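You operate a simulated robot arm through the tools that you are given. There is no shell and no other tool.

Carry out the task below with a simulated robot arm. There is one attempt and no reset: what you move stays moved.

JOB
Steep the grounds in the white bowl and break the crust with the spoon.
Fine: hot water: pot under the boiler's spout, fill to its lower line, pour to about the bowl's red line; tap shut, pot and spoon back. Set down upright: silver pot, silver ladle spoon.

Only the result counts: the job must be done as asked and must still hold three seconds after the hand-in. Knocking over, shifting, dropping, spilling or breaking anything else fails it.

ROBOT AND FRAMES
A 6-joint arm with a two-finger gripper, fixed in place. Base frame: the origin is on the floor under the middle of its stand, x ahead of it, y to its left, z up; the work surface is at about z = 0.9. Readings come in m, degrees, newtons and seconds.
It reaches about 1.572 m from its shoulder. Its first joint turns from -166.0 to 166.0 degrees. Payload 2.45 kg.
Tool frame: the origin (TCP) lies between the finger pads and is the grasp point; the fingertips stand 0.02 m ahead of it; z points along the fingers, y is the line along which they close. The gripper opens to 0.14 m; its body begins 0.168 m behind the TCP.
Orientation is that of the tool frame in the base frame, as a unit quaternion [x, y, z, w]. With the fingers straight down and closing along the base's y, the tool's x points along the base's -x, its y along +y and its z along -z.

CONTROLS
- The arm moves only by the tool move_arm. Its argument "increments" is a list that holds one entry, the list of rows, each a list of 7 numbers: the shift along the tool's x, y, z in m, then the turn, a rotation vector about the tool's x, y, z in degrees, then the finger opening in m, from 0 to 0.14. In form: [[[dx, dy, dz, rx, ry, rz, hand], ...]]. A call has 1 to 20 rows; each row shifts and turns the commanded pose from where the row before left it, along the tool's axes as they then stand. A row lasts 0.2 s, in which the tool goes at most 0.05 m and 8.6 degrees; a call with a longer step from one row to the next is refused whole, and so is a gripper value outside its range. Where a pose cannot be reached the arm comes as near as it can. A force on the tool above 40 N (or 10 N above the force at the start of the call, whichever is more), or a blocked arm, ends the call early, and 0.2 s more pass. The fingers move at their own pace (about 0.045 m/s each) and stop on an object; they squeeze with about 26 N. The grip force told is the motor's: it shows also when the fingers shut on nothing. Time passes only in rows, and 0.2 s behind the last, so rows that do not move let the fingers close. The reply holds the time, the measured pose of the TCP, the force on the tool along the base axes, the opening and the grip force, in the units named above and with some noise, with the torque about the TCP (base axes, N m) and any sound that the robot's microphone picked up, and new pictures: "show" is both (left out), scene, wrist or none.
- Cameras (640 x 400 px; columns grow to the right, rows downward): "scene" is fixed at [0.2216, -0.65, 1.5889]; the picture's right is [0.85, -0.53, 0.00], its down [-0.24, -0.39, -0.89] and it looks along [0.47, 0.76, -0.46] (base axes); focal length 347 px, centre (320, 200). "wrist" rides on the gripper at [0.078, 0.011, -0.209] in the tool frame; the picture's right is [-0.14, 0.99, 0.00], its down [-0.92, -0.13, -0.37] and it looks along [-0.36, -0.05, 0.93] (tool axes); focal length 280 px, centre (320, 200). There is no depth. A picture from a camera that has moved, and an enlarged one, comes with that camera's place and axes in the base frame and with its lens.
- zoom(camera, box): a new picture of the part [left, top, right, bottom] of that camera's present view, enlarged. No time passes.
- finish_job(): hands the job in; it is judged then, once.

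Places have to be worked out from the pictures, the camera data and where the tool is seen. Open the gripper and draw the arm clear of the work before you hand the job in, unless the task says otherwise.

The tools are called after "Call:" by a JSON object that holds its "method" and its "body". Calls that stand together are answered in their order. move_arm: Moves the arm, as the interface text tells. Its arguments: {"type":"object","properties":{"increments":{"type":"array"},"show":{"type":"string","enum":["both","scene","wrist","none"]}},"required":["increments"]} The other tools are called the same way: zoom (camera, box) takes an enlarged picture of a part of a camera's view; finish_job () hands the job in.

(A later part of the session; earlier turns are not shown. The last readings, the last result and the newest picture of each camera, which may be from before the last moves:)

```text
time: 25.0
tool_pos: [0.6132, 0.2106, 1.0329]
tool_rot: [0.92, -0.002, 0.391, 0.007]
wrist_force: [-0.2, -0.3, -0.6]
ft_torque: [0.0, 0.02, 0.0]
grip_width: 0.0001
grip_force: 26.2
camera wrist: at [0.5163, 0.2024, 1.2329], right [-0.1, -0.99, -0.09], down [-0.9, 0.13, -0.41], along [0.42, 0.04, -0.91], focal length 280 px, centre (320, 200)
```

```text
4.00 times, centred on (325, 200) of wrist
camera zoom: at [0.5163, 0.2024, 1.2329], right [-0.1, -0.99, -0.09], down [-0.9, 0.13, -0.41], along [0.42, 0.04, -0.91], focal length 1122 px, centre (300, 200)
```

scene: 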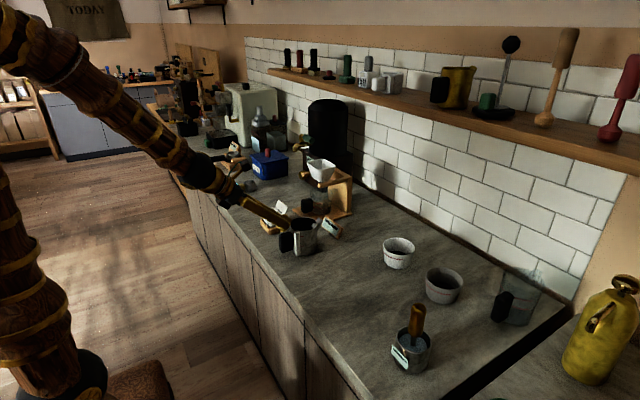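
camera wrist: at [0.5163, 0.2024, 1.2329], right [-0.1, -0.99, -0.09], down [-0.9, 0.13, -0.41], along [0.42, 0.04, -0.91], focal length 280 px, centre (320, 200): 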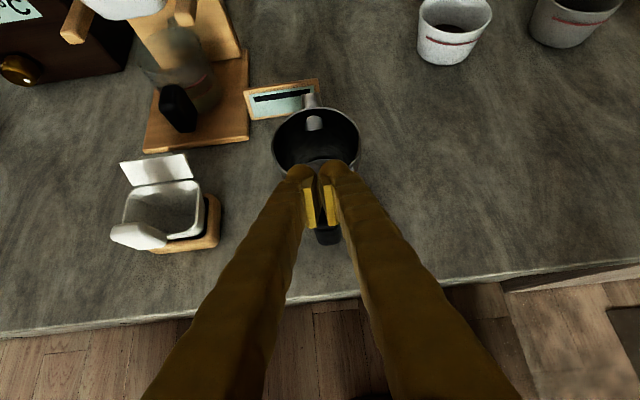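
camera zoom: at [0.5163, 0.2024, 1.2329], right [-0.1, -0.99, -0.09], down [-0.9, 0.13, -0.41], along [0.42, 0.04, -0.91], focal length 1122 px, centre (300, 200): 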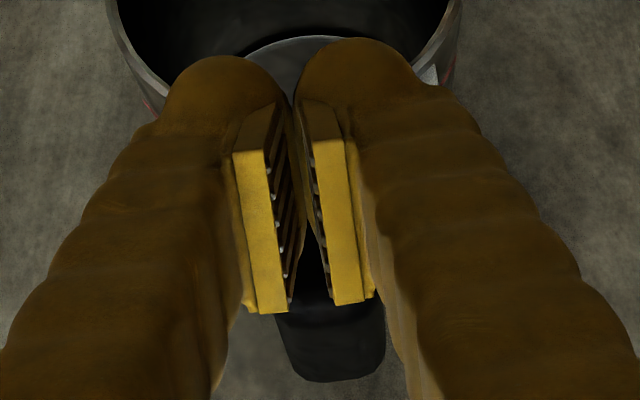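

The finger tips toe in slightly; the contact probably sat on the handle's rounded edge. I'll retry at a steeper pitch (~30° from vertical), slightly lower on the handle, and lift very gently.

Call:
{"method": "move_arm", "body": {"increments": [[[0, 0, 0, 0, -8, 0, 0.04], [0, 0, 0, 0, -8, 0, 0.08], [0, 0, 0, 0, 0, 0, 0.08], [-0.0138, 0, 0.024, 0, 0, 0, 0.08], [-0.0138, 0, 0.024, 0, 0, 0, 0.08], [-0.0138, 0, 0.024, 0, 0, 0, 0.08], [0, 0, 0, 0, 0, 0, 0.08]]], "show": "wrist"}}

Call:
{"method": "zoom", "body": {"camera": "wrist", "box": [240, 110, 400, 250]}}

Call:
{"method": "zoom", "body": {"camera": "scene", "box": [260, 210, 330, 260]}}

```text
time: 26.6
tool_pos: [0.6141, 0.208, 0.9486]
tool_rot: [0.966, -0.002, 0.26, 0.005]
wrist_force: [-0.1, -0.3, 0.1]
ft_torque: [0.0, 0.02, 0.01]
grip_width: 0.0799
grip_force: 0.1
camera wrist: at [0.5759, 0.2003, 1.1698], right [-0.13, -0.99, -0.06], down [-0.98, 0.13, -0.14], along [0.15, 0.04, -0.99], focal length 280 px, centre (320, 200)
```

wrist: 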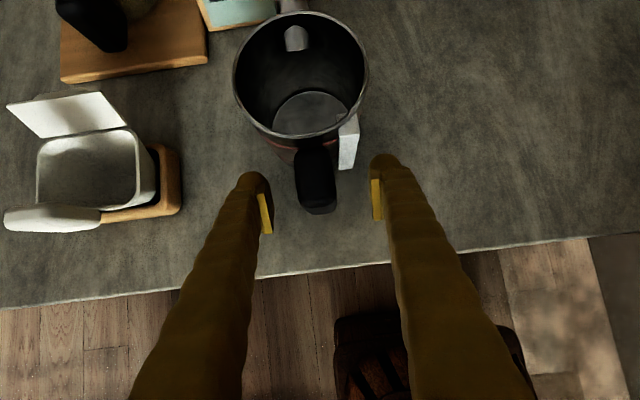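

```text
2.86 times, centred on (320, 180) of wrist
camera zoom: at [0.5759, 0.2003, 1.1698], right [-0.13, -0.99, -0.06], down [-0.98, 0.13, -0.14], along [0.15, 0.04, -0.99], focal length 801 px, centre (320, 257)
```

zoom: 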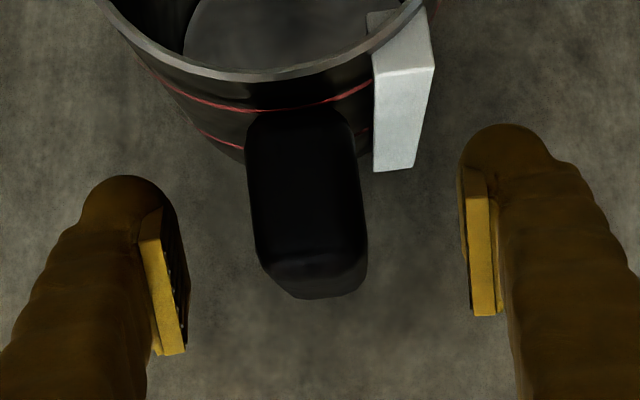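

```text
8.00 times, centred on (295, 235) of scene
camera zoom: at [0.2216, -0.65, 1.5889], right [0.85, -0.53, 0.0], down [-0.24, -0.39, -0.89], along [0.47, 0.76, -0.46], focal length 2773 px, centre (520, -80)
```

zoom: 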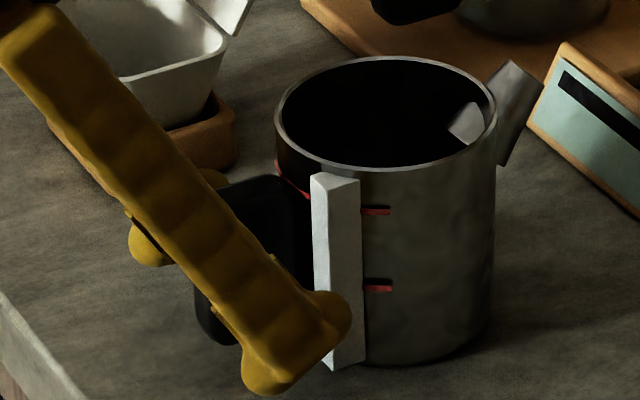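

The forward tip of the right finger would graze the gauge strip. I back off 8 mm, centre in y, then close.

Call:
{"method": "move_arm", "body": {"increments": [[[-0.0069, -0.0025, -0.004, 0, 0, 0, 0.08], [0, 0, 0, 0, 0, 0, 0.06], [0, 0, 0, 0, 0, 0, 0.03], [0, 0, 0, 0, 0, 0, 0.0], [0, 0, 0, 0, 0, 0, 0.0], [0, 0, 0, 0, 0, 0, 0.0], [0, 0, 0, 0, 0, 0, 0.0]]], "show": "none"}}

Call:
{"method": "zoom", "body": {"camera": "wrist", "box": [250, 110, 390, 250]}}

Call:
{"method": "zoom", "body": {"camera": "scene", "box": [260, 210, 330, 260]}}

```text
time: 28.2
tool_pos: [0.6053, 0.2118, 0.9503]
tool_rot: [0.966, -0.002, 0.26, 0.005]
wrist_force: [-0.2, -1.2, -0.6]
ft_torque: [0.04, 0.06, -0.05]
grip_width: 0.0272
grip_force: 25.9
```

```text
2.86 times, centred on (320, 180) of wrist
camera zoom: at [0.5668, 0.203, 1.1707], right [-0.13, -0.99, -0.06], down [-0.98, 0.13, -0.14], along [0.15, 0.04, -0.99], focal length 801 px, centre (320, 257)
```

zoom: 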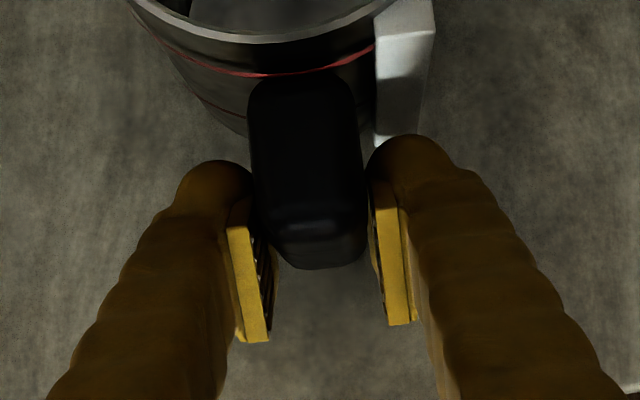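

```text
8.00 times, centred on (295, 235) of scene
camera zoom: at [0.2216, -0.65, 1.5889], right [0.85, -0.53, 0.0], down [-0.24, -0.39, -0.89], along [0.47, 0.76, -0.46], focal length 2773 px, centre (520, -80)
```

zoom: 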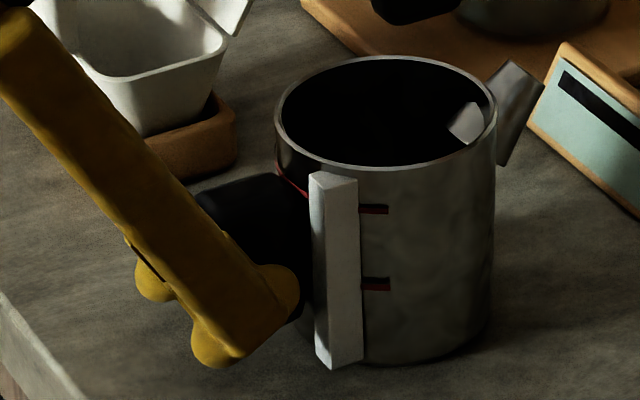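

Gripped again with the tips clear of the strip. Lifting only 4 mm to test.

Call:
{"method": "move_arm", "body": {"increments": [[[0.001, 0, -0.0017, 0, 0, 0, 0.0], [0.001, 0, -0.0017, 0, 0, 0, 0.0], [0, 0, 0, 0, 0, 0, 0.0]]], "show": "none"}}

Call:
{"method": "zoom", "body": {"camera": "scene", "box": [260, 210, 330, 260]}}

```text
time: 29.0
tool_pos: [0.6043, 0.2121, 0.9534]
tool_rot: [0.966, -0.002, 0.26, 0.005]
wrist_force: [0.5, -0.3, -2.6]
ft_torque: [-0.03, 0.27, -0.01]
grip_width: 0.0269
grip_force: 26.2
```

```text
8.00 times, centred on (295, 235) of scene
camera zoom: at [0.2216, -0.65, 1.5889], right [0.85, -0.53, 0.0], down [-0.24, -0.39, -0.89], along [0.47, 0.76, -0.46], focal length 2773 px, centre (520, -80)
```

zoom: 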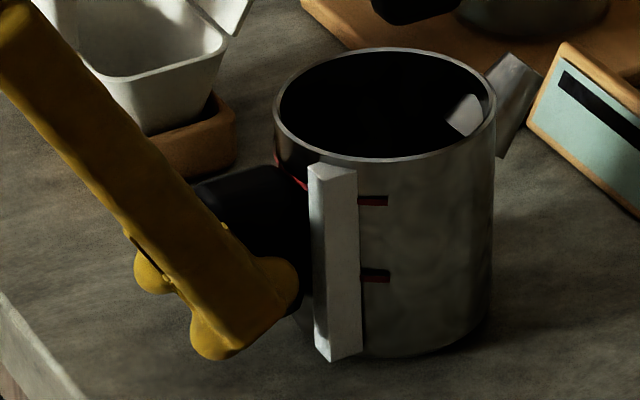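

It holds now: −2.6 N load and the pot rises. Lifting 2 cm more, slowly.

Call:
{"method": "move_arm", "body": {"increments": [[[0.0025, 0, -0.0043, 0, 0, 0, 0.0], [0.0025, 0, -0.0043, 0, 0, 0, 0.0], [0.0025, 0, -0.0043, 0, 0, 0, 0.0], [0.0025, 0, -0.0043, 0, 0, 0, 0.0], [0, 0, 0, 0, 0, 0, 0.0]]], "show": "wrist"}}

Call:
{"method": "zoom", "body": {"camera": "scene", "box": [260, 205, 330, 260]}}

```text
time: 30.2
tool_pos: [0.6041, 0.2134, 0.9739]
tool_rot: [0.966, -0.002, 0.26, 0.006]
wrist_force: [0.2, 0.1, -2.9]
ft_torque: [0.02, 0.25, 0.01]
grip_width: 0.0273
grip_force: 26.2
camera wrist: at [0.566, 0.2043, 1.1948], right [-0.13, -0.99, -0.06], down [-0.98, 0.13, -0.14], along [0.15, 0.04, -0.99], focal length 280 px, centre (320, 200)
```

wrist: 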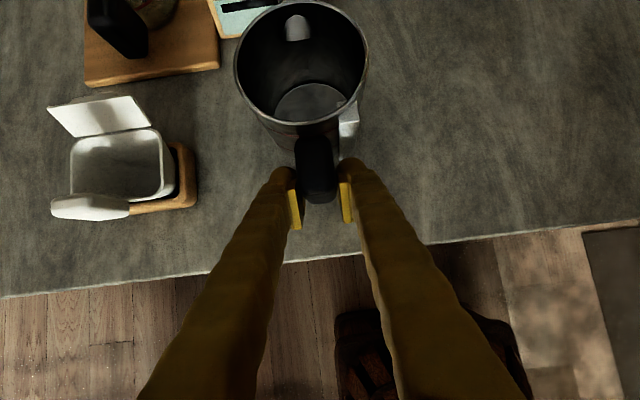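

```text
7.27 times, centred on (295, 232) of scene
camera zoom: at [0.2216, -0.65, 1.5889], right [0.85, -0.53, 0.0], down [-0.24, -0.39, -0.89], along [0.47, 0.76, -0.46], focal length 2521 px, centre (502, -36)
```

zoom: 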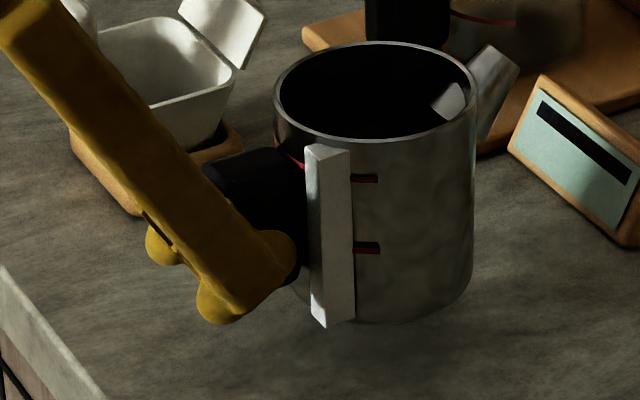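

The pot hangs level, about 3 N. I raise it clear and carry it left (+y) along x≈0.6 toward the boiler, passing in front of the filter tray and stand.

Call:
{"method": "move_arm", "body": {"increments": [[[0.0075, 0, -0.013, 0, 0, 0, 0.0], [0.0125, 0, -0.0216, 0, 0, 0, 0.0], [0.0125, 0, -0.0216, 0, 0, 0, 0.0], [0.0125, 0, -0.0216, 0, 0, 0, 0.0], [0.0125, 0, -0.0216, 0, 0, 0, 0.0], [0.0125, 0, -0.0216, 0, 0, 0, 0.0], [0.005, -0.01, -0.0086, 0, 0, 0, 0.0], [0, -0.02, 0, 0, 0, 0, 0.0], [0, -0.03, 0, 0, 0, 0, 0.0], [0, -0.03, 0, 0, 0, 0, 0.0], [0, -0.03, 0, 0, 0, 0, 0.0], [0, -0.03, 0, 0, 0, 0, 0.0], [0, -0.02, 0, 0, 0, 0, 0.0], [0, 0, 0, 0, 0, 0, 0.0]]], "show": "both"}}

```text
time: 33.2
tool_pos: [0.6036, 0.3858, 1.1211]
tool_rot: [0.966, -0.002, 0.26, 0.005]
wrist_force: [0.6, 0.2, -3.1]
ft_torque: [-0.03, 0.23, -0.01]
grip_width: 0.0271
grip_force: 26.4
camera wrist: at [0.5665, 0.3772, 1.3415], right [-0.13, -0.99, -0.06], down [-0.98, 0.13, -0.14], along [0.15, 0.04, -0.99], focal length 280 px, centre (320, 200)
```

scene: 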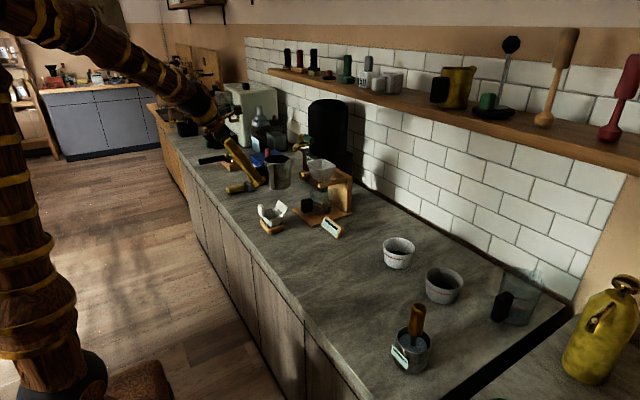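
wrist: 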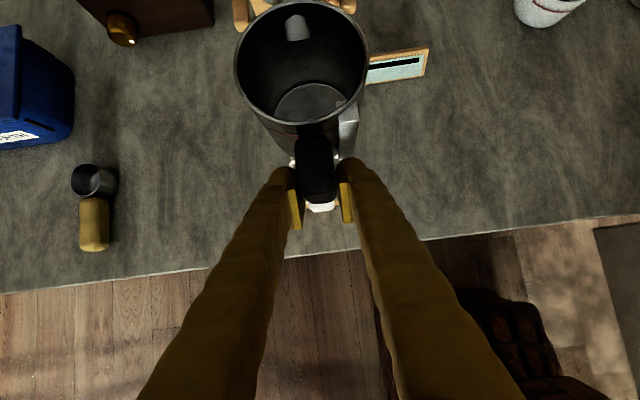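

Continuing left to y≈0.636, staying high.

Call:
{"method": "move_arm", "body": {"increments": [[[0, -0.015, 0, 0, 0, 0, 0.0], [0, -0.03, 0, 0, 0, 0, 0.0], [0, -0.03, 0, 0, 0, 0, 0.0], [0, -0.03, 0, 0, 0, 0, 0.0], [0, -0.03, 0, 0, 0, 0, 0.0], [0, -0.03, 0, 0, 0, 0, 0.0], [0, -0.03, 0, 0, 0, 0, 0.0], [0, -0.03, 0, 0, 0, 0, 0.0], [0, -0.0195, 0, 0, 0, 0, 0.0], [0, 0, 0, 0, 0, 0, 0.0]]], "show": "both"}}

Call:
{"method": "zoom", "body": {"camera": "scene", "box": [220, 90, 360, 200]}}

```text
time: 35.4
tool_pos: [0.605, 0.6275, 1.1204]
tool_rot: [0.965, -0.003, 0.26, 0.005]
wrist_force: [-0.1, 0.3, -3.3]
ft_torque: [-0.02, 0.2, -0.02]
grip_width: 0.0269
grip_force: 25.8
camera wrist: at [0.5679, 0.6202, 1.3409], right [-0.13, -0.99, -0.06], down [-0.98, 0.13, -0.14], along [0.15, 0.04, -0.99], focal length 280 px, centre (320, 200)
```

scene: 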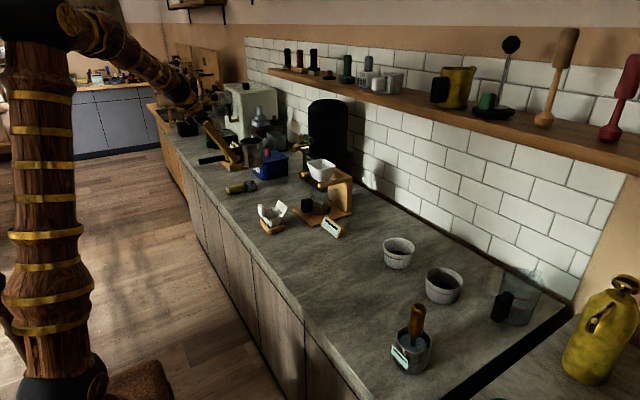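
wrist: 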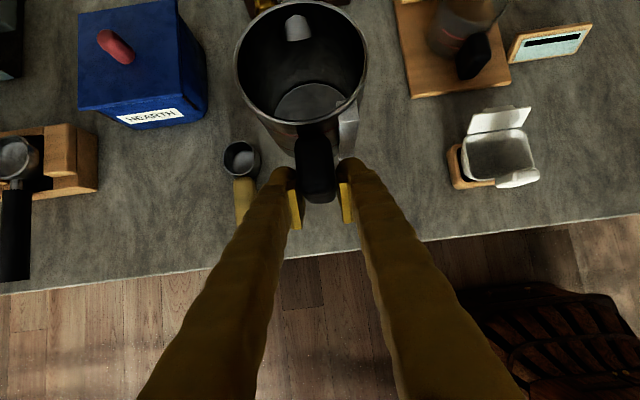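

```text
3.64 times, centred on (290, 145) of scene
camera zoom: at [0.2216, -0.65, 1.5889], right [0.85, -0.53, 0.0], down [-0.24, -0.39, -0.89], along [0.47, 0.76, -0.46], focal length 1260 px, centre (429, 400)
```

zoom: 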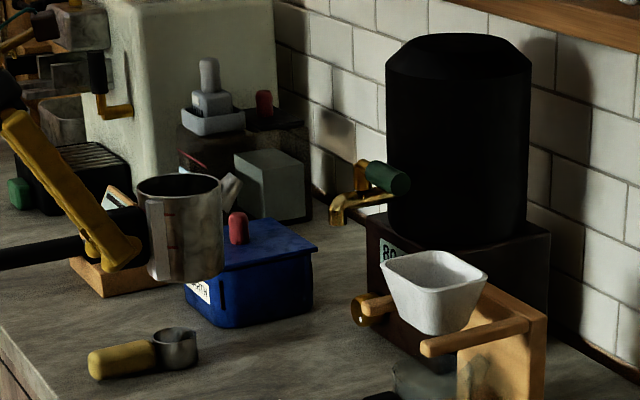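

Scene is clear between blue box and stand. I descend in front, then advance the pot under the spout (target pot centre about (0.876, 0.633)).

Call:
{"method": "move_arm", "body": {"increments": [[[-0.0073, -0.004, 0.0126, 0, 0, 0, 0.0], [-0.0146, -0.003, 0.0251, 0, 0, 0, 0.0], [-0.0146, -0.003, 0.0251, 0, 0, 0, 0.0], [-0.0146, 0, 0.0251, 0, 0, 0, 0.0], [-0.0146, 0, 0.0251, 0, 0, 0, 0.0], [-0.0073, 0, 0.0126, 0, 0, 0, 0.0], [0.0115, 0, 0.0067, 0, 0, 0, 0.0], [0.0231, 0, 0.0134, 0, 0, 0, 0.0], [0.0231, 0, 0.0134, 0, 0, 0, 0.0], [0.0231, 0, 0.0134, 0, 0, 0, 0.0], [0.0115, 0, 0.0067, 0, 0, 0, 0.0], [0, 0, 0, 0, 0, 0, 0.0]]], "show": "both"}}

Call:
{"method": "zoom", "body": {"camera": "scene", "box": [220, 100, 360, 210]}}

```text
time: 38.0
tool_pos: [0.7126, 0.6353, 0.9728]
tool_rot: [0.966, -0.002, 0.26, 0.005]
wrist_force: [-1.0, -0.6, -3.4]
ft_torque: [-0.02, 0.23, -0.01]
grip_width: 0.0274
grip_force: 25.5
camera wrist: at [0.6753, 0.6273, 1.1936], right [-0.13, -0.99, -0.06], down [-0.98, 0.13, -0.14], along [0.15, 0.04, -0.99], focal length 280 px, centre (320, 200)
```

scene: 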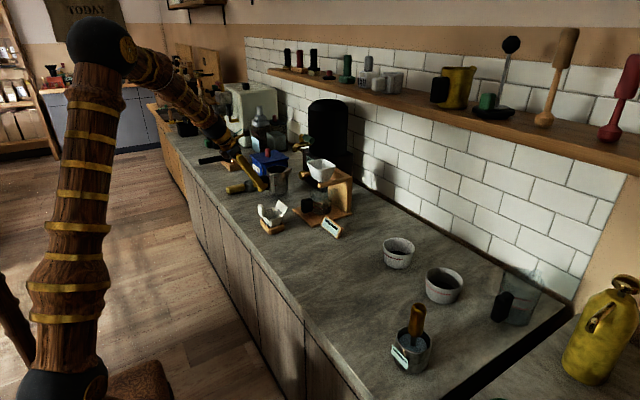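
wrist: 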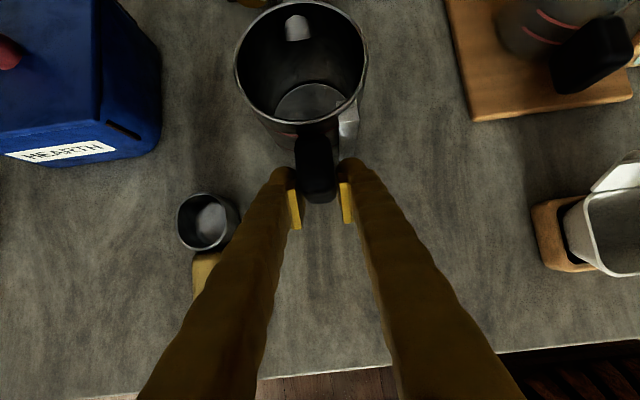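

```text
3.64 times, centred on (290, 155) of scene
camera zoom: at [0.2216, -0.65, 1.5889], right [0.85, -0.53, 0.0], down [-0.24, -0.39, -0.89], along [0.47, 0.76, -0.46], focal length 1260 px, centre (429, 364)
```

zoom: 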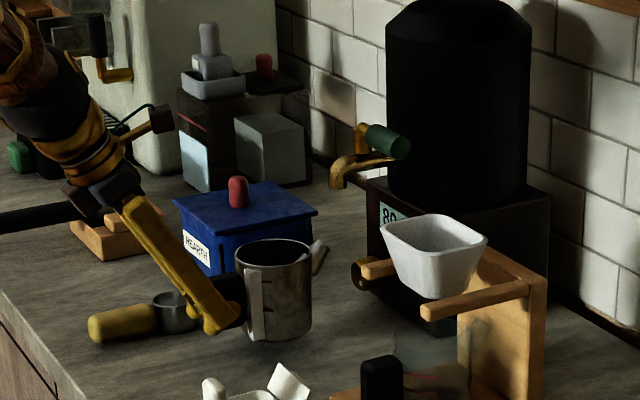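

On track. Advancing the last 8 cm.

Call:
{"method": "move_arm", "body": {"increments": [[[0.0087, -0.001, 0.005, 0, 0, 0, 0.0], [0.0173, -0.001, 0.0101, 0, 0, 0, 0.0], [0.0173, 0, 0.0101, 0, 0, 0, 0.0], [0.0173, 0, 0.0101, 0, 0, 0, 0.0], [0.0081, 0, 0.0047, 0, 0, 0, 0.0], [0, 0, 0, 0, 0, 0, 0.0]]], "show": "wrist"}}

Call:
{"method": "zoom", "body": {"camera": "scene", "box": [255, 120, 345, 200]}}

```text
time: 39.4
tool_pos: [0.7936, 0.6378, 0.9728]
tool_rot: [0.966, -0.002, 0.26, 0.005]
wrist_force: [-0.9, -0.2, -2.4]
ft_torque: [-0.03, 0.24, 0.01]
grip_width: 0.0269
grip_force: 25.9
camera wrist: at [0.7559, 0.6288, 1.1928], right [-0.13, -0.99, -0.06], down [-0.98, 0.13, -0.14], along [0.15, 0.04, -0.99], focal length 280 px, centre (320, 200)
```

wrist: 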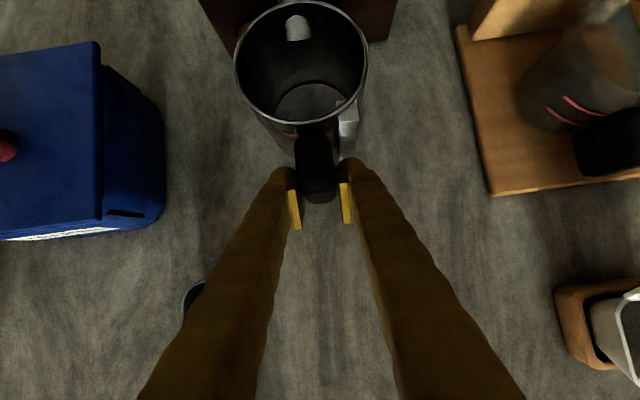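

```text
5.00 times, centred on (300, 160) of scene
camera zoom: at [0.2216, -0.65, 1.5889], right [0.85, -0.53, 0.0], down [-0.24, -0.39, -0.89], along [0.47, 0.76, -0.46], focal length 1733 px, centre (420, 400)
```

zoom: 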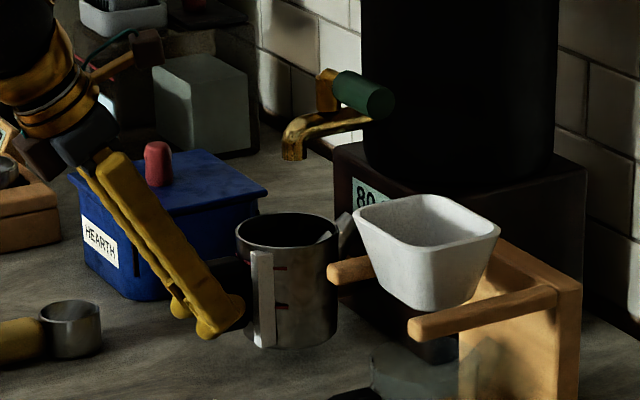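

The rim centre lines up under the spout tip in the scene view. Lowering gently onto the counter.

Call:
{"method": "move_arm", "body": {"increments": [[[-0.003, 0, 0.0052, 0, 0, 0, 0.0], [-0.003, 0, 0.0052, 0, 0, 0, 0.0], [-0.003, 0, 0.0052, 0, 0, 0, 0.0], [-0.001, 0, 0.0017, 0, 0, 0, 0.0], [-0.001, 0, 0.0017, 0, 0, 0, 0.0], [0, 0, 0, 0, 0, 0, 0.0]]], "show": "none"}}

Call:
{"method": "zoom", "body": {"camera": "scene", "box": [255, 120, 345, 200]}}

```text
time: 40.8
tool_pos: [0.7934, 0.6381, 0.9512]
tool_rot: [0.966, -0.002, 0.26, 0.005]
wrist_force: [0.3, -0.2, -2.3]
ft_torque: [-0.01, 0.24, 0.0]
grip_width: 0.0273
grip_force: 26.2
```

```text
5.00 times, centred on (300, 160) of scene
camera zoom: at [0.2216, -0.65, 1.5889], right [0.85, -0.53, 0.0], down [-0.24, -0.39, -0.89], along [0.47, 0.76, -0.46], focal length 1733 px, centre (420, 400)
```

zoom: 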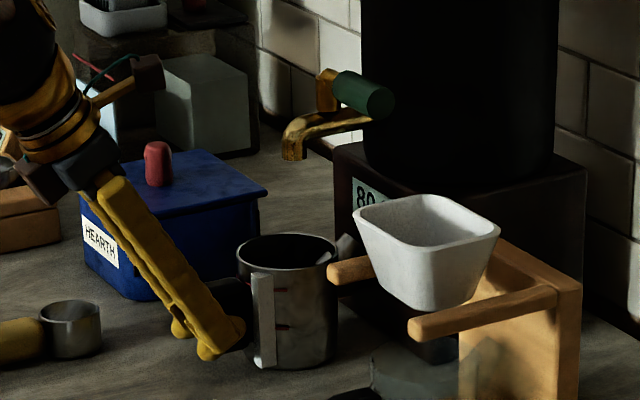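

Still carrying most of the weight; lowering another 2 mm.

Call:
{"method": "move_arm", "body": {"increments": [[[-0.0005, 0, 0.0009, 0, 0, 0, 0.0], [-0.0005, 0, 0.0009, 0, 0, 0, 0.0], [0, 0, 0, 0, 0, 0, 0.0]]], "show": "none"}}

```text
time: 41.6
tool_pos: [0.7928, 0.6381, 0.9506]
tool_rot: [0.965, -0.003, 0.261, 0.005]
wrist_force: [2.5, -0.4, 3.8]
ft_torque: [0.04, -0.82, -0.01]
grip_width: 0.027
grip_force: 26.2
```

Pot is on the counter. I ease off half a millimetre and release the handle.

Call:
{"method": "move_arm", "body": {"increments": [[[0.0004, 0, -0.0007, 0, 0, 0, 0.0], [0, 0, 0, 0, 0, 0, 0.03], [0, 0, 0, 0, 0, 0, 0.04], [0, 0, 0, 0, 0, 0, 0.055], [0, 0, 0, 0, 0, 0, 0.055]]], "show": "wrist"}}

Call:
{"method": "zoom", "body": {"camera": "scene", "box": [255, 120, 345, 200]}}

```text
time: 42.8
tool_pos: [0.7931, 0.6382, 0.9518]
tool_rot: [0.966, -0.002, 0.259, 0.005]
wrist_force: [0.2, 0.3, 1.1]
ft_torque: [0.01, 0.01, -0.02]
grip_width: 0.0549
grip_force: 0.1
camera wrist: at [0.7547, 0.6291, 1.1719], right [-0.13, -0.99, -0.06], down [-0.98, 0.13, -0.14], along [0.15, 0.04, -0.99], focal length 280 px, centre (320, 200)
```

wrist: 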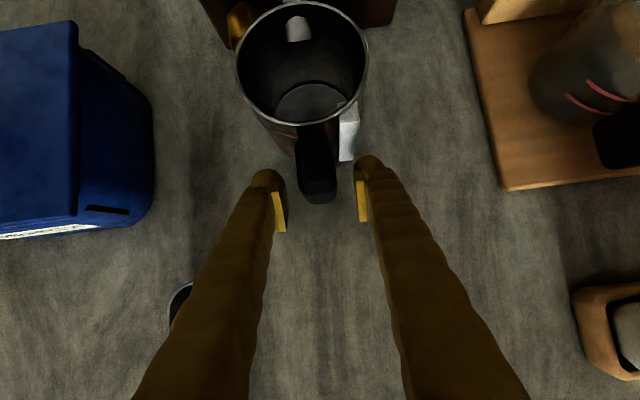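

```text
5.00 times, centred on (300, 160) of scene
camera zoom: at [0.2216, -0.65, 1.5889], right [0.85, -0.53, 0.0], down [-0.24, -0.39, -0.89], along [0.47, 0.76, -0.46], focal length 1733 px, centre (420, 400)
```

zoom: 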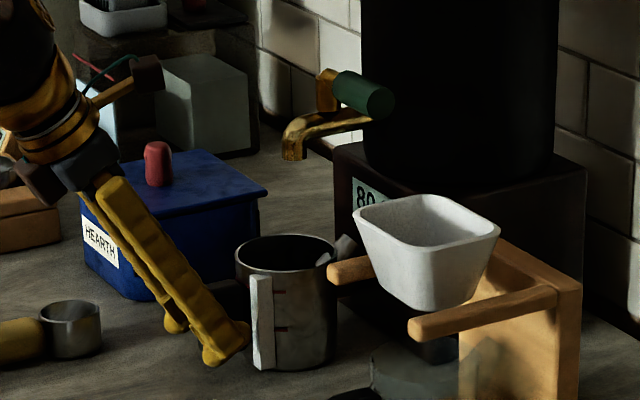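

The pot stands upright under the spout. I back away from the handle, rise, and move to (0.71, 0.50, 1.25) to set up for the tap lever.

Call:
{"method": "move_arm", "body": {"increments": [[[-0.026, 0, -0.015, 0, 0, 0, 0.055], [-0.035, 0, -0.02, 0, 0, 0, 0.055], [0.01, 0, -0.0346, 0, 0, 0, 0.055], [0.02, 0, -0.0346, 0, 0, 0, 0.055], [0.02, 0.01, -0.0346, 0, 0, 0, 0.055], [0.02, 0.02, -0.0346, 0, 0, 0, 0.055], [0.02, 0.025, -0.0346, 0, 0, 0, 0.055], [0.02, 0.025, -0.0346, 0, 0, 0, 0.055], [0.02, 0.025, -0.0346, 0, 0, 0, 0.055], [0.02, 0.025, -0.0346, 0, 0, 0, 0.055]]], "show": "wrist"}}

```text
time: 45.0
tool_pos: [0.7159, 0.5097, 1.2655]
tool_rot: [0.965, -0.002, 0.26, 0.006]
wrist_force: [0.2, -0.1, -0.5]
ft_torque: [-0.02, -0.02, 0.0]
grip_width: 0.0551
grip_force: 0.1
camera wrist: at [0.6772, 0.5019, 1.486], right [-0.13, -0.99, -0.06], down [-0.98, 0.13, -0.14], along [0.15, 0.04, -0.99], focal length 280 px, centre (320, 200)
```

wrist: 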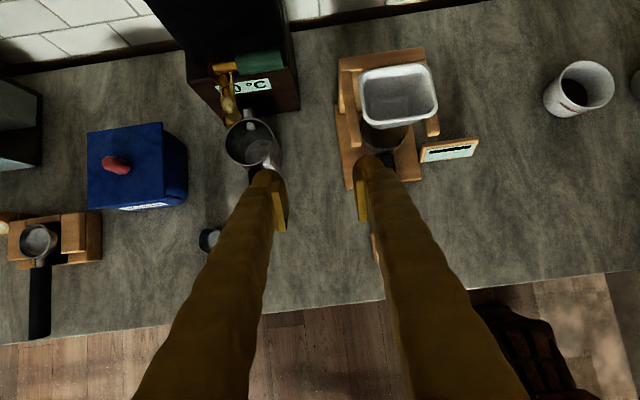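

Good top view of the tap and pot; zooming for a more exact lever position.

Call:
{"method": "zoom", "body": {"camera": "wrist", "box": [190, 30, 310, 190]}}

```text
2.50 times, centred on (250, 110) of wrist
camera zoom: at [0.6772, 0.5019, 1.486], right [-0.13, -0.99, -0.06], down [-0.98, 0.13, -0.14], along [0.15, 0.04, -0.99], focal length 701 px, centre (495, 425)
```

zoom: 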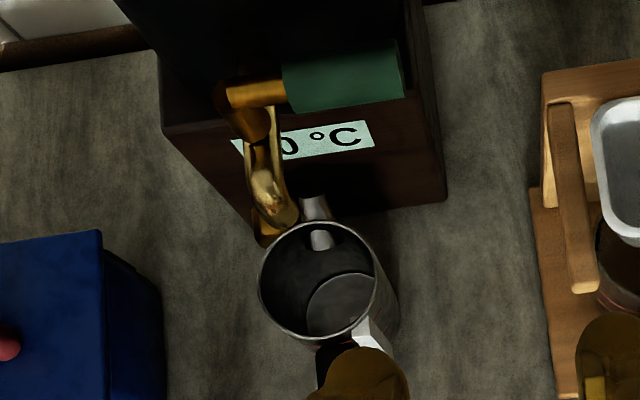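

Spout tip and pot rim centre coincide within ~5 mm. The lever handle spans y≈0.54–0.60 at x≈0.922, z≈1.148. I now roll the hand +90° so the fingers can straddle the lever fore and aft.

Call:
{"method": "move_arm", "body": {"increments": [[[0, 0, 0, 0, 0, 8.2, 0.055], [0, 0, 0, 0, 0, 8.2, 0.055], [0, 0, 0, 0, 0, 8.2, 0.055], [0, 0, 0, 0, 0, 8.2, 0.055], [0, 0, 0, 0, 0, 8.2, 0.055], [0, 0, 0, 0, 0, 8.2, 0.055], [0, 0, 0, 0, 0, 8.2, 0.055], [0, 0, 0, 0, 0, 8.2, 0.055], [0, 0, 0, 0, 0, 8.2, 0.055], [0, 0, 0, 0, 0, 8.2, 0.055], [0, 0, 0, 0, 0, 8.0, 0.055], [0, 0, 0, 0, 0, 0, 0.055]]], "show": "both"}}

```text
time: 47.6
tool_pos: [0.7128, 0.5111, 1.2657]
tool_rot: [-0.68, 0.685, -0.188, 0.18]
wrist_force: [-0.1, 0.2, 0.9]
ft_torque: [0.0, -0.02, 0.0]
grip_width: 0.055
grip_force: 0.0
camera wrist: at [0.597, 0.4354, 1.4431], right [-0.86, 0.14, -0.5], down [-0.07, 0.92, 0.37], along [0.51, 0.35, -0.78], focal length 280 px, centre (320, 200)
```

scene: 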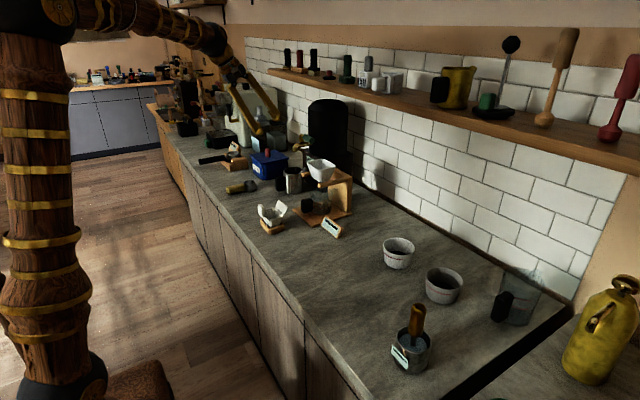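
wrist: 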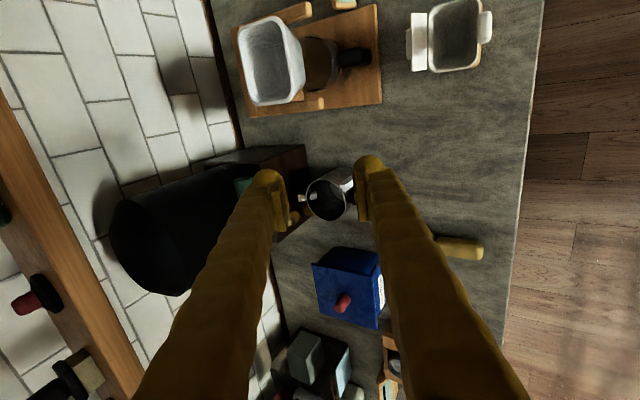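

Orientation is as planned (closing axis in the x–z plane, tilted 30°). Moving to a pre-position above and in front of the lever.

Call:
{"method": "move_arm", "body": {"increments": [[[-0.0084, -0.03, 0.0215, 0, 0, 0, 0.06], [-0.0084, -0.03, 0.0215, 0, 0, 0, 0.06], [-0.0084, -0.03, 0.0215, 0, 0, 0, 0.06], [-0.0084, -0.03, 0.0215, 0, 0, 0, 0.06], [0, 0, 0, 0, 0, 0, 0.06]]], "show": "both"}}

Call:
{"method": "zoom", "body": {"camera": "scene", "box": [255, 80, 365, 180]}}

Call:
{"method": "zoom", "body": {"camera": "wrist", "box": [210, 100, 430, 280]}}

```text
time: 48.8
tool_pos: [0.8606, 0.5418, 1.2506]
tool_rot: [-0.681, 0.685, -0.189, 0.179]
wrist_force: [0.4, -0.5, 0.0]
ft_torque: [0.0, 0.01, 0.0]
grip_width: 0.0603
grip_force: 0.1
camera wrist: at [0.7444, 0.4669, 1.4265], right [-0.86, 0.14, -0.5], down [-0.07, 0.92, 0.37], along [0.51, 0.35, -0.78], focal length 280 px, centre (320, 200)
```

scene: 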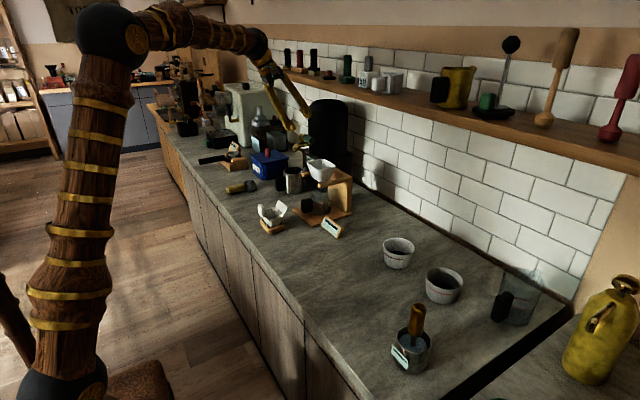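
wrist: 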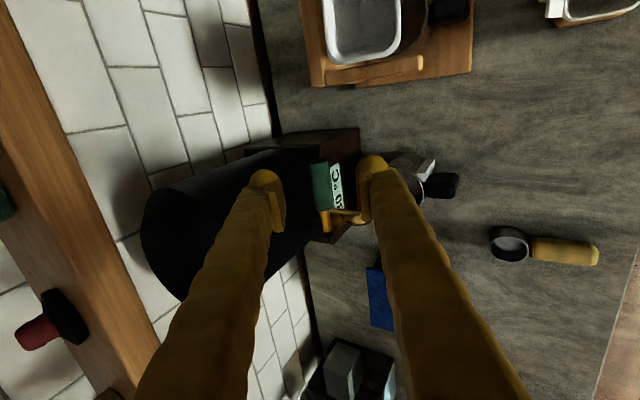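

```text
4.00 times, centred on (310, 130) of scene
camera zoom: at [0.2216, -0.65, 1.5889], right [0.85, -0.53, 0.0], down [-0.24, -0.39, -0.89], along [0.47, 0.76, -0.46], focal length 1387 px, centre (360, 480)
```

zoom: 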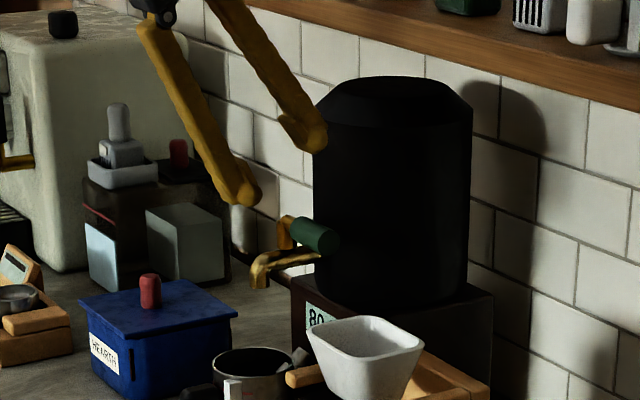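

```text
2.22 times, centred on (320, 190) of wrist
camera zoom: at [0.7444, 0.4669, 1.4265], right [-0.86, 0.14, -0.5], down [-0.07, 0.92, 0.37], along [0.51, 0.35, -0.78], focal length 623 px, centre (320, 222)
```

zoom: 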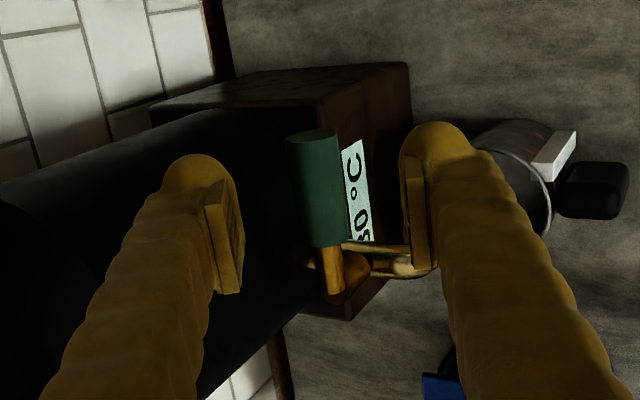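

The handle lies right between the fingers' line of approach. I narrow the opening to 0.045 and advance 6 cm along the tool axis, then check.

Call:
{"method": "move_arm", "body": {"increments": [[[0, 0, 0.02, 0, 0, 0, 0.045], [0, 0, 0.02, 0, 0, 0, 0.045], [0, 0, 0.02, 0, 0, 0, 0.045], [0, 0, 0, 0, 0, 0, 0.045]]], "show": "wrist"}}

Call:
{"method": "zoom", "body": {"camera": "wrist", "box": [210, 100, 430, 280]}}

Call:
{"method": "zoom", "body": {"camera": "scene", "box": [270, 90, 350, 170]}}

```text
time: 49.8
tool_pos: [0.8888, 0.5436, 1.2015]
tool_rot: [-0.681, 0.685, -0.187, 0.18]
wrist_force: [-0.2, -0.1, -0.3]
ft_torque: [-0.02, -0.01, 0.0]
grip_width: 0.0449
grip_force: 0.0
camera wrist: at [0.7741, 0.4682, 1.3765], right [-0.86, 0.14, -0.5], down [-0.07, 0.92, 0.37], along [0.51, 0.35, -0.78], focal length 280 px, centre (320, 200)
```

wrist: 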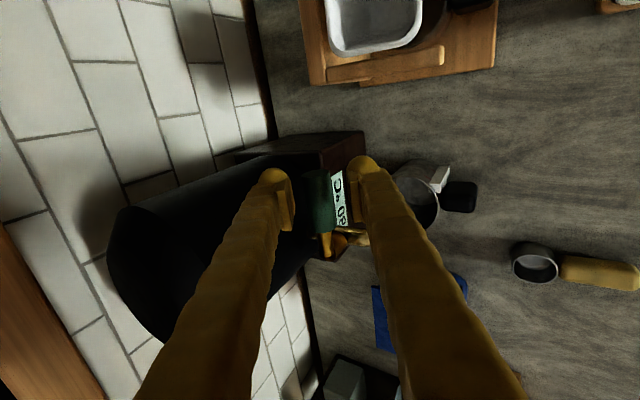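

```text
2.22 times, centred on (320, 190) of wrist
camera zoom: at [0.7741, 0.4682, 1.3765], right [-0.86, 0.14, -0.5], down [-0.07, 0.92, 0.37], along [0.51, 0.35, -0.78], focal length 623 px, centre (320, 222)
```

zoom: 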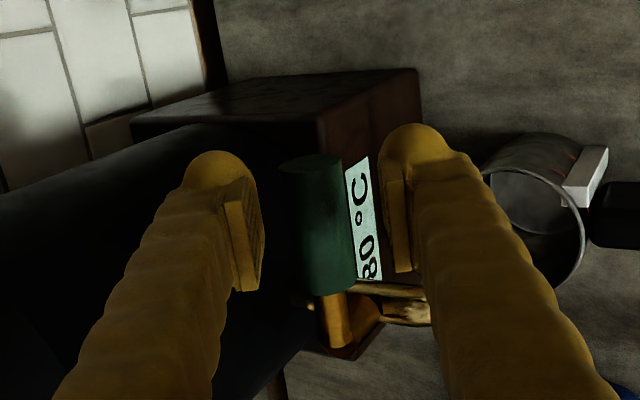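

```text
5.00 times, centred on (310, 130) of scene
camera zoom: at [0.2216, -0.65, 1.5889], right [0.85, -0.53, 0.0], down [-0.24, -0.39, -0.89], along [0.47, 0.76, -0.46], focal length 1733 px, centre (370, 550)
```

zoom: 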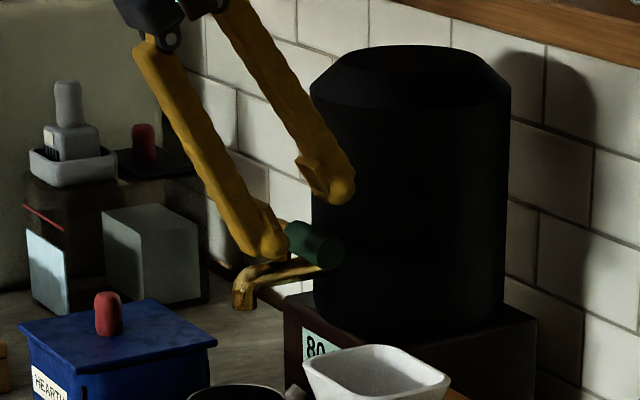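

Well centred. Advancing another 4.5 cm so the tips straddle the lever, with small steps to catch any contact.

Call:
{"method": "move_arm", "body": {"increments": [[[-0.002, 0, 0.012, 0, 0, 0, 0.045], [-0.002, 0, 0.012, 0, 0, 0, 0.045], [-0.002, 0, 0.012, 0, 0, 0, 0.045], [0, 0, 0.009, 0, 0, 0, 0.045], [0, 0, 0, 0, 0, 0, 0.045]]], "show": "wrist"}}

Call:
{"method": "zoom", "body": {"camera": "wrist", "box": [210, 100, 430, 280]}}

Call:
{"method": "zoom", "body": {"camera": "scene", "box": [270, 90, 350, 170]}}

```text
time: 51.0
tool_pos: [0.9129, 0.5487, 1.1604]
tool_rot: [-0.682, 0.684, -0.188, 0.179]
wrist_force: [0.0, 0.2, -0.6]
ft_torque: [0.0, 0.03, 0.01]
grip_width: 0.045
grip_force: 0.1
camera wrist: at [0.7976, 0.4734, 1.3361], right [-0.86, 0.14, -0.5], down [-0.07, 0.92, 0.37], along [0.51, 0.35, -0.78], focal length 280 px, centre (320, 200)
```

wrist: 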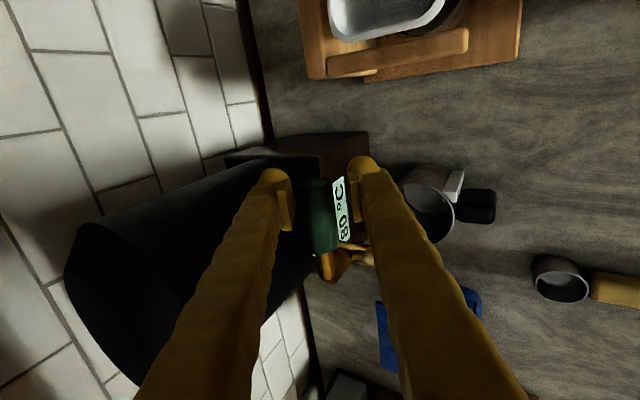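

```text
2.22 times, centred on (320, 190) of wrist
camera zoom: at [0.7976, 0.4734, 1.3361], right [-0.86, 0.14, -0.5], down [-0.07, 0.92, 0.37], along [0.51, 0.35, -0.78], focal length 623 px, centre (320, 222)
```

zoom: 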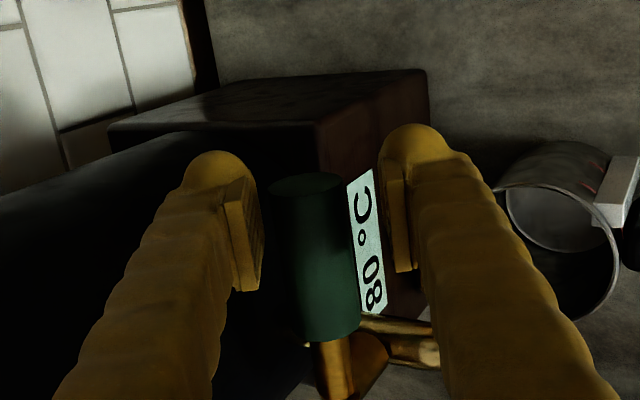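

```text
5.00 times, centred on (310, 130) of scene
camera zoom: at [0.2216, -0.65, 1.5889], right [0.85, -0.53, 0.0], down [-0.24, -0.39, -0.89], along [0.47, 0.76, -0.46], focal length 1733 px, centre (370, 550)
```

zoom: 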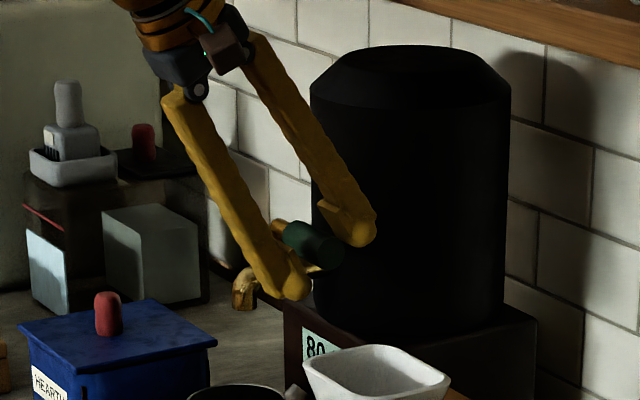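

The lever sits between the two tips. I close to a loose 0.036 m around it and swing gently about the pivot ~16° toward −x to test which way it opens, watching for water.

Call:
{"method": "move_arm", "body": {"increments": [[[0, 0, 0, 0, 0, 0, 0.036], [0, 0, 0, 0, 0, 0, 0.034], [-0.0007, 0.0089, -0.0052, 0, 4.02, 6.9, 0.034], [-0.0007, 0.0089, -0.0052, 0, 4.02, 6.9, 0.034], [0, 0, 0, 0, 0, 0, 0.034]]], "show": "wrist"}}

Call:
{"method": "zoom", "body": {"camera": "wrist", "box": [210, 100, 430, 280]}}

Call:
{"method": "zoom", "body": {"camera": "scene", "box": [260, 120, 340, 200]}}

```text
time: 52.2
tool_pos: [0.8921, 0.5535, 1.1605]
tool_rot: [-0.578, 0.773, -0.212, 0.153]
wrist_force: [0.4, -0.3, 0.0]
ft_torque: [0.0, -0.03, -0.01]
grip_width: 0.0342
grip_force: 0.6
camera wrist: at [0.7604, 0.5116, 1.3371], right [-0.78, 0.37, -0.5], down [0.19, 0.91, 0.37], along [0.59, 0.2, -0.78], focal length 280 px, centre (320, 200)
```

wrist: 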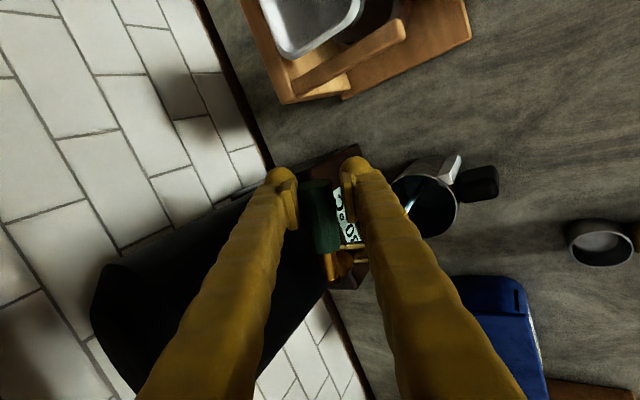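

```text
2.22 times, centred on (320, 190) of wrist
camera zoom: at [0.7604, 0.5116, 1.3371], right [-0.78, 0.37, -0.5], down [0.19, 0.91, 0.37], along [0.59, 0.2, -0.78], focal length 623 px, centre (320, 222)
```

zoom: 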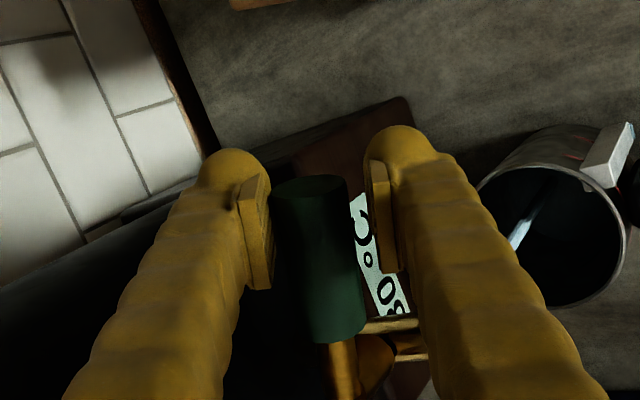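

```text
5.00 times, centred on (300, 160) of scene
camera zoom: at [0.2216, -0.65, 1.5889], right [0.85, -0.53, 0.0], down [-0.24, -0.39, -0.89], along [0.47, 0.76, -0.46], focal length 1733 px, centre (420, 400)
```

zoom: 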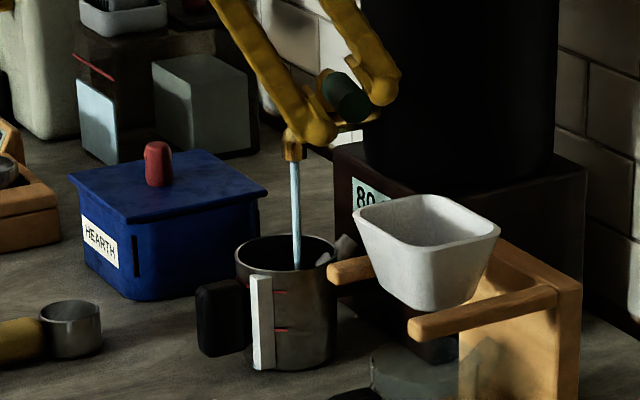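

Water is already streaming into the pot. I hold still briefly and watch the level.

Call:
{"method": "move_arm", "body": {"increments": [[[0, 0, 0, 0, 0, 0, 0.034], [0, 0, 0, 0, 0, 0, 0.034]]], "show": "wrist"}}

Call:
{"method": "zoom", "body": {"camera": "wrist", "box": [370, 130, 510, 250]}}

Call:
{"method": "zoom", "body": {"camera": "scene", "box": [290, 160, 330, 200]}}

Call:
{"method": "zoom", "body": {"camera": "scene", "box": [270, 160, 310, 200]}}

```text
time: 52.8
tool_pos: [0.8929, 0.5518, 1.1614]
tool_rot: [-0.578, 0.773, -0.213, 0.153]
wrist_force: [0.7, -0.4, 0.7]
ft_torque: [0.01, 0.0, 0.01]
grip_width: 0.0342
grip_force: 0.0
camera wrist: at [0.7606, 0.5114, 1.337], right [-0.78, 0.37, -0.5], down [0.19, 0.91, 0.37], along [0.59, 0.2, -0.78], focal length 280 px, centre (320, 200)
```

wrist: 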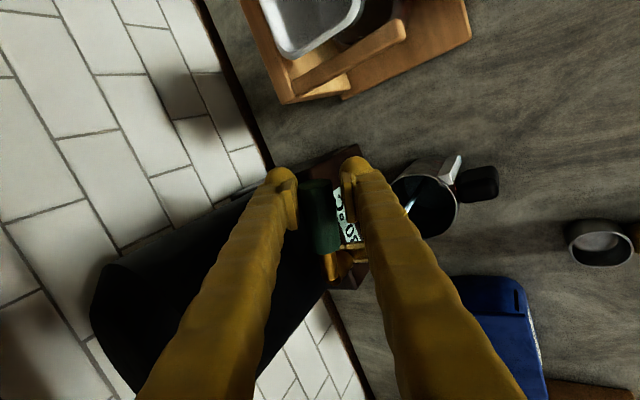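

```text
3.33 times, centred on (440, 190) of wrist
camera zoom: at [0.7606, 0.5114, 1.337], right [-0.78, 0.37, -0.5], down [0.19, 0.91, 0.37], along [0.59, 0.2, -0.78], focal length 935 px, centre (-80, 233)
```

zoom: 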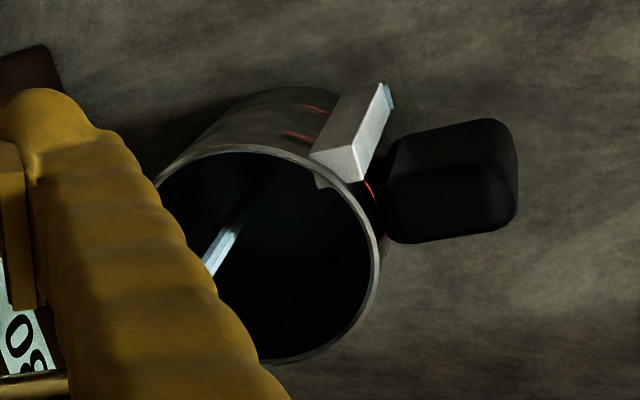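

```text
10.00 times, centred on (310, 180) of scene
camera zoom: at [0.2216, -0.65, 1.5889], right [0.85, -0.53, 0.0], down [-0.24, -0.39, -0.89], along [0.47, 0.76, -0.46], focal length 3466 px, centre (420, 400)
```

zoom: 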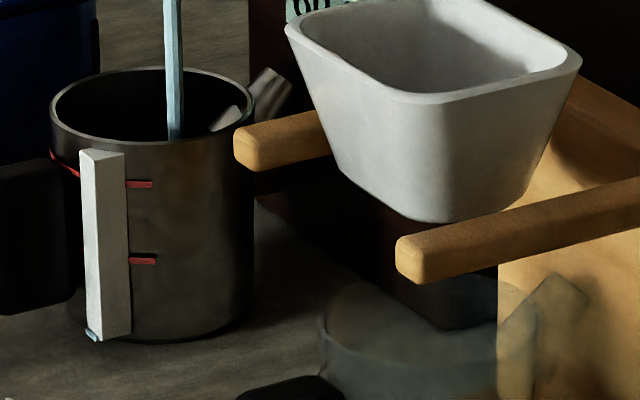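

```text
10.00 times, centred on (290, 180) of scene
camera zoom: at [0.2216, -0.65, 1.5889], right [0.85, -0.53, 0.0], down [-0.24, -0.39, -0.89], along [0.47, 0.76, -0.46], focal length 3466 px, centre (620, 400)
```

zoom: 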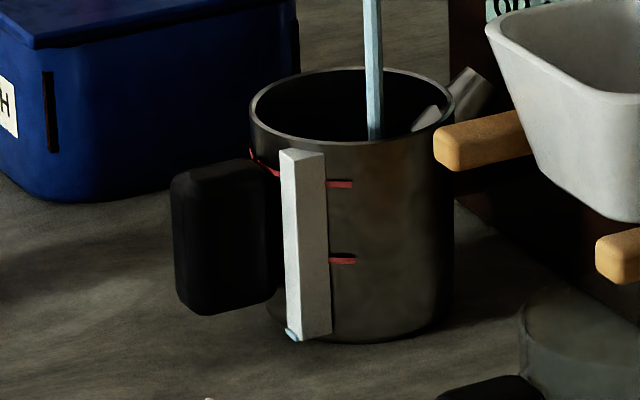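

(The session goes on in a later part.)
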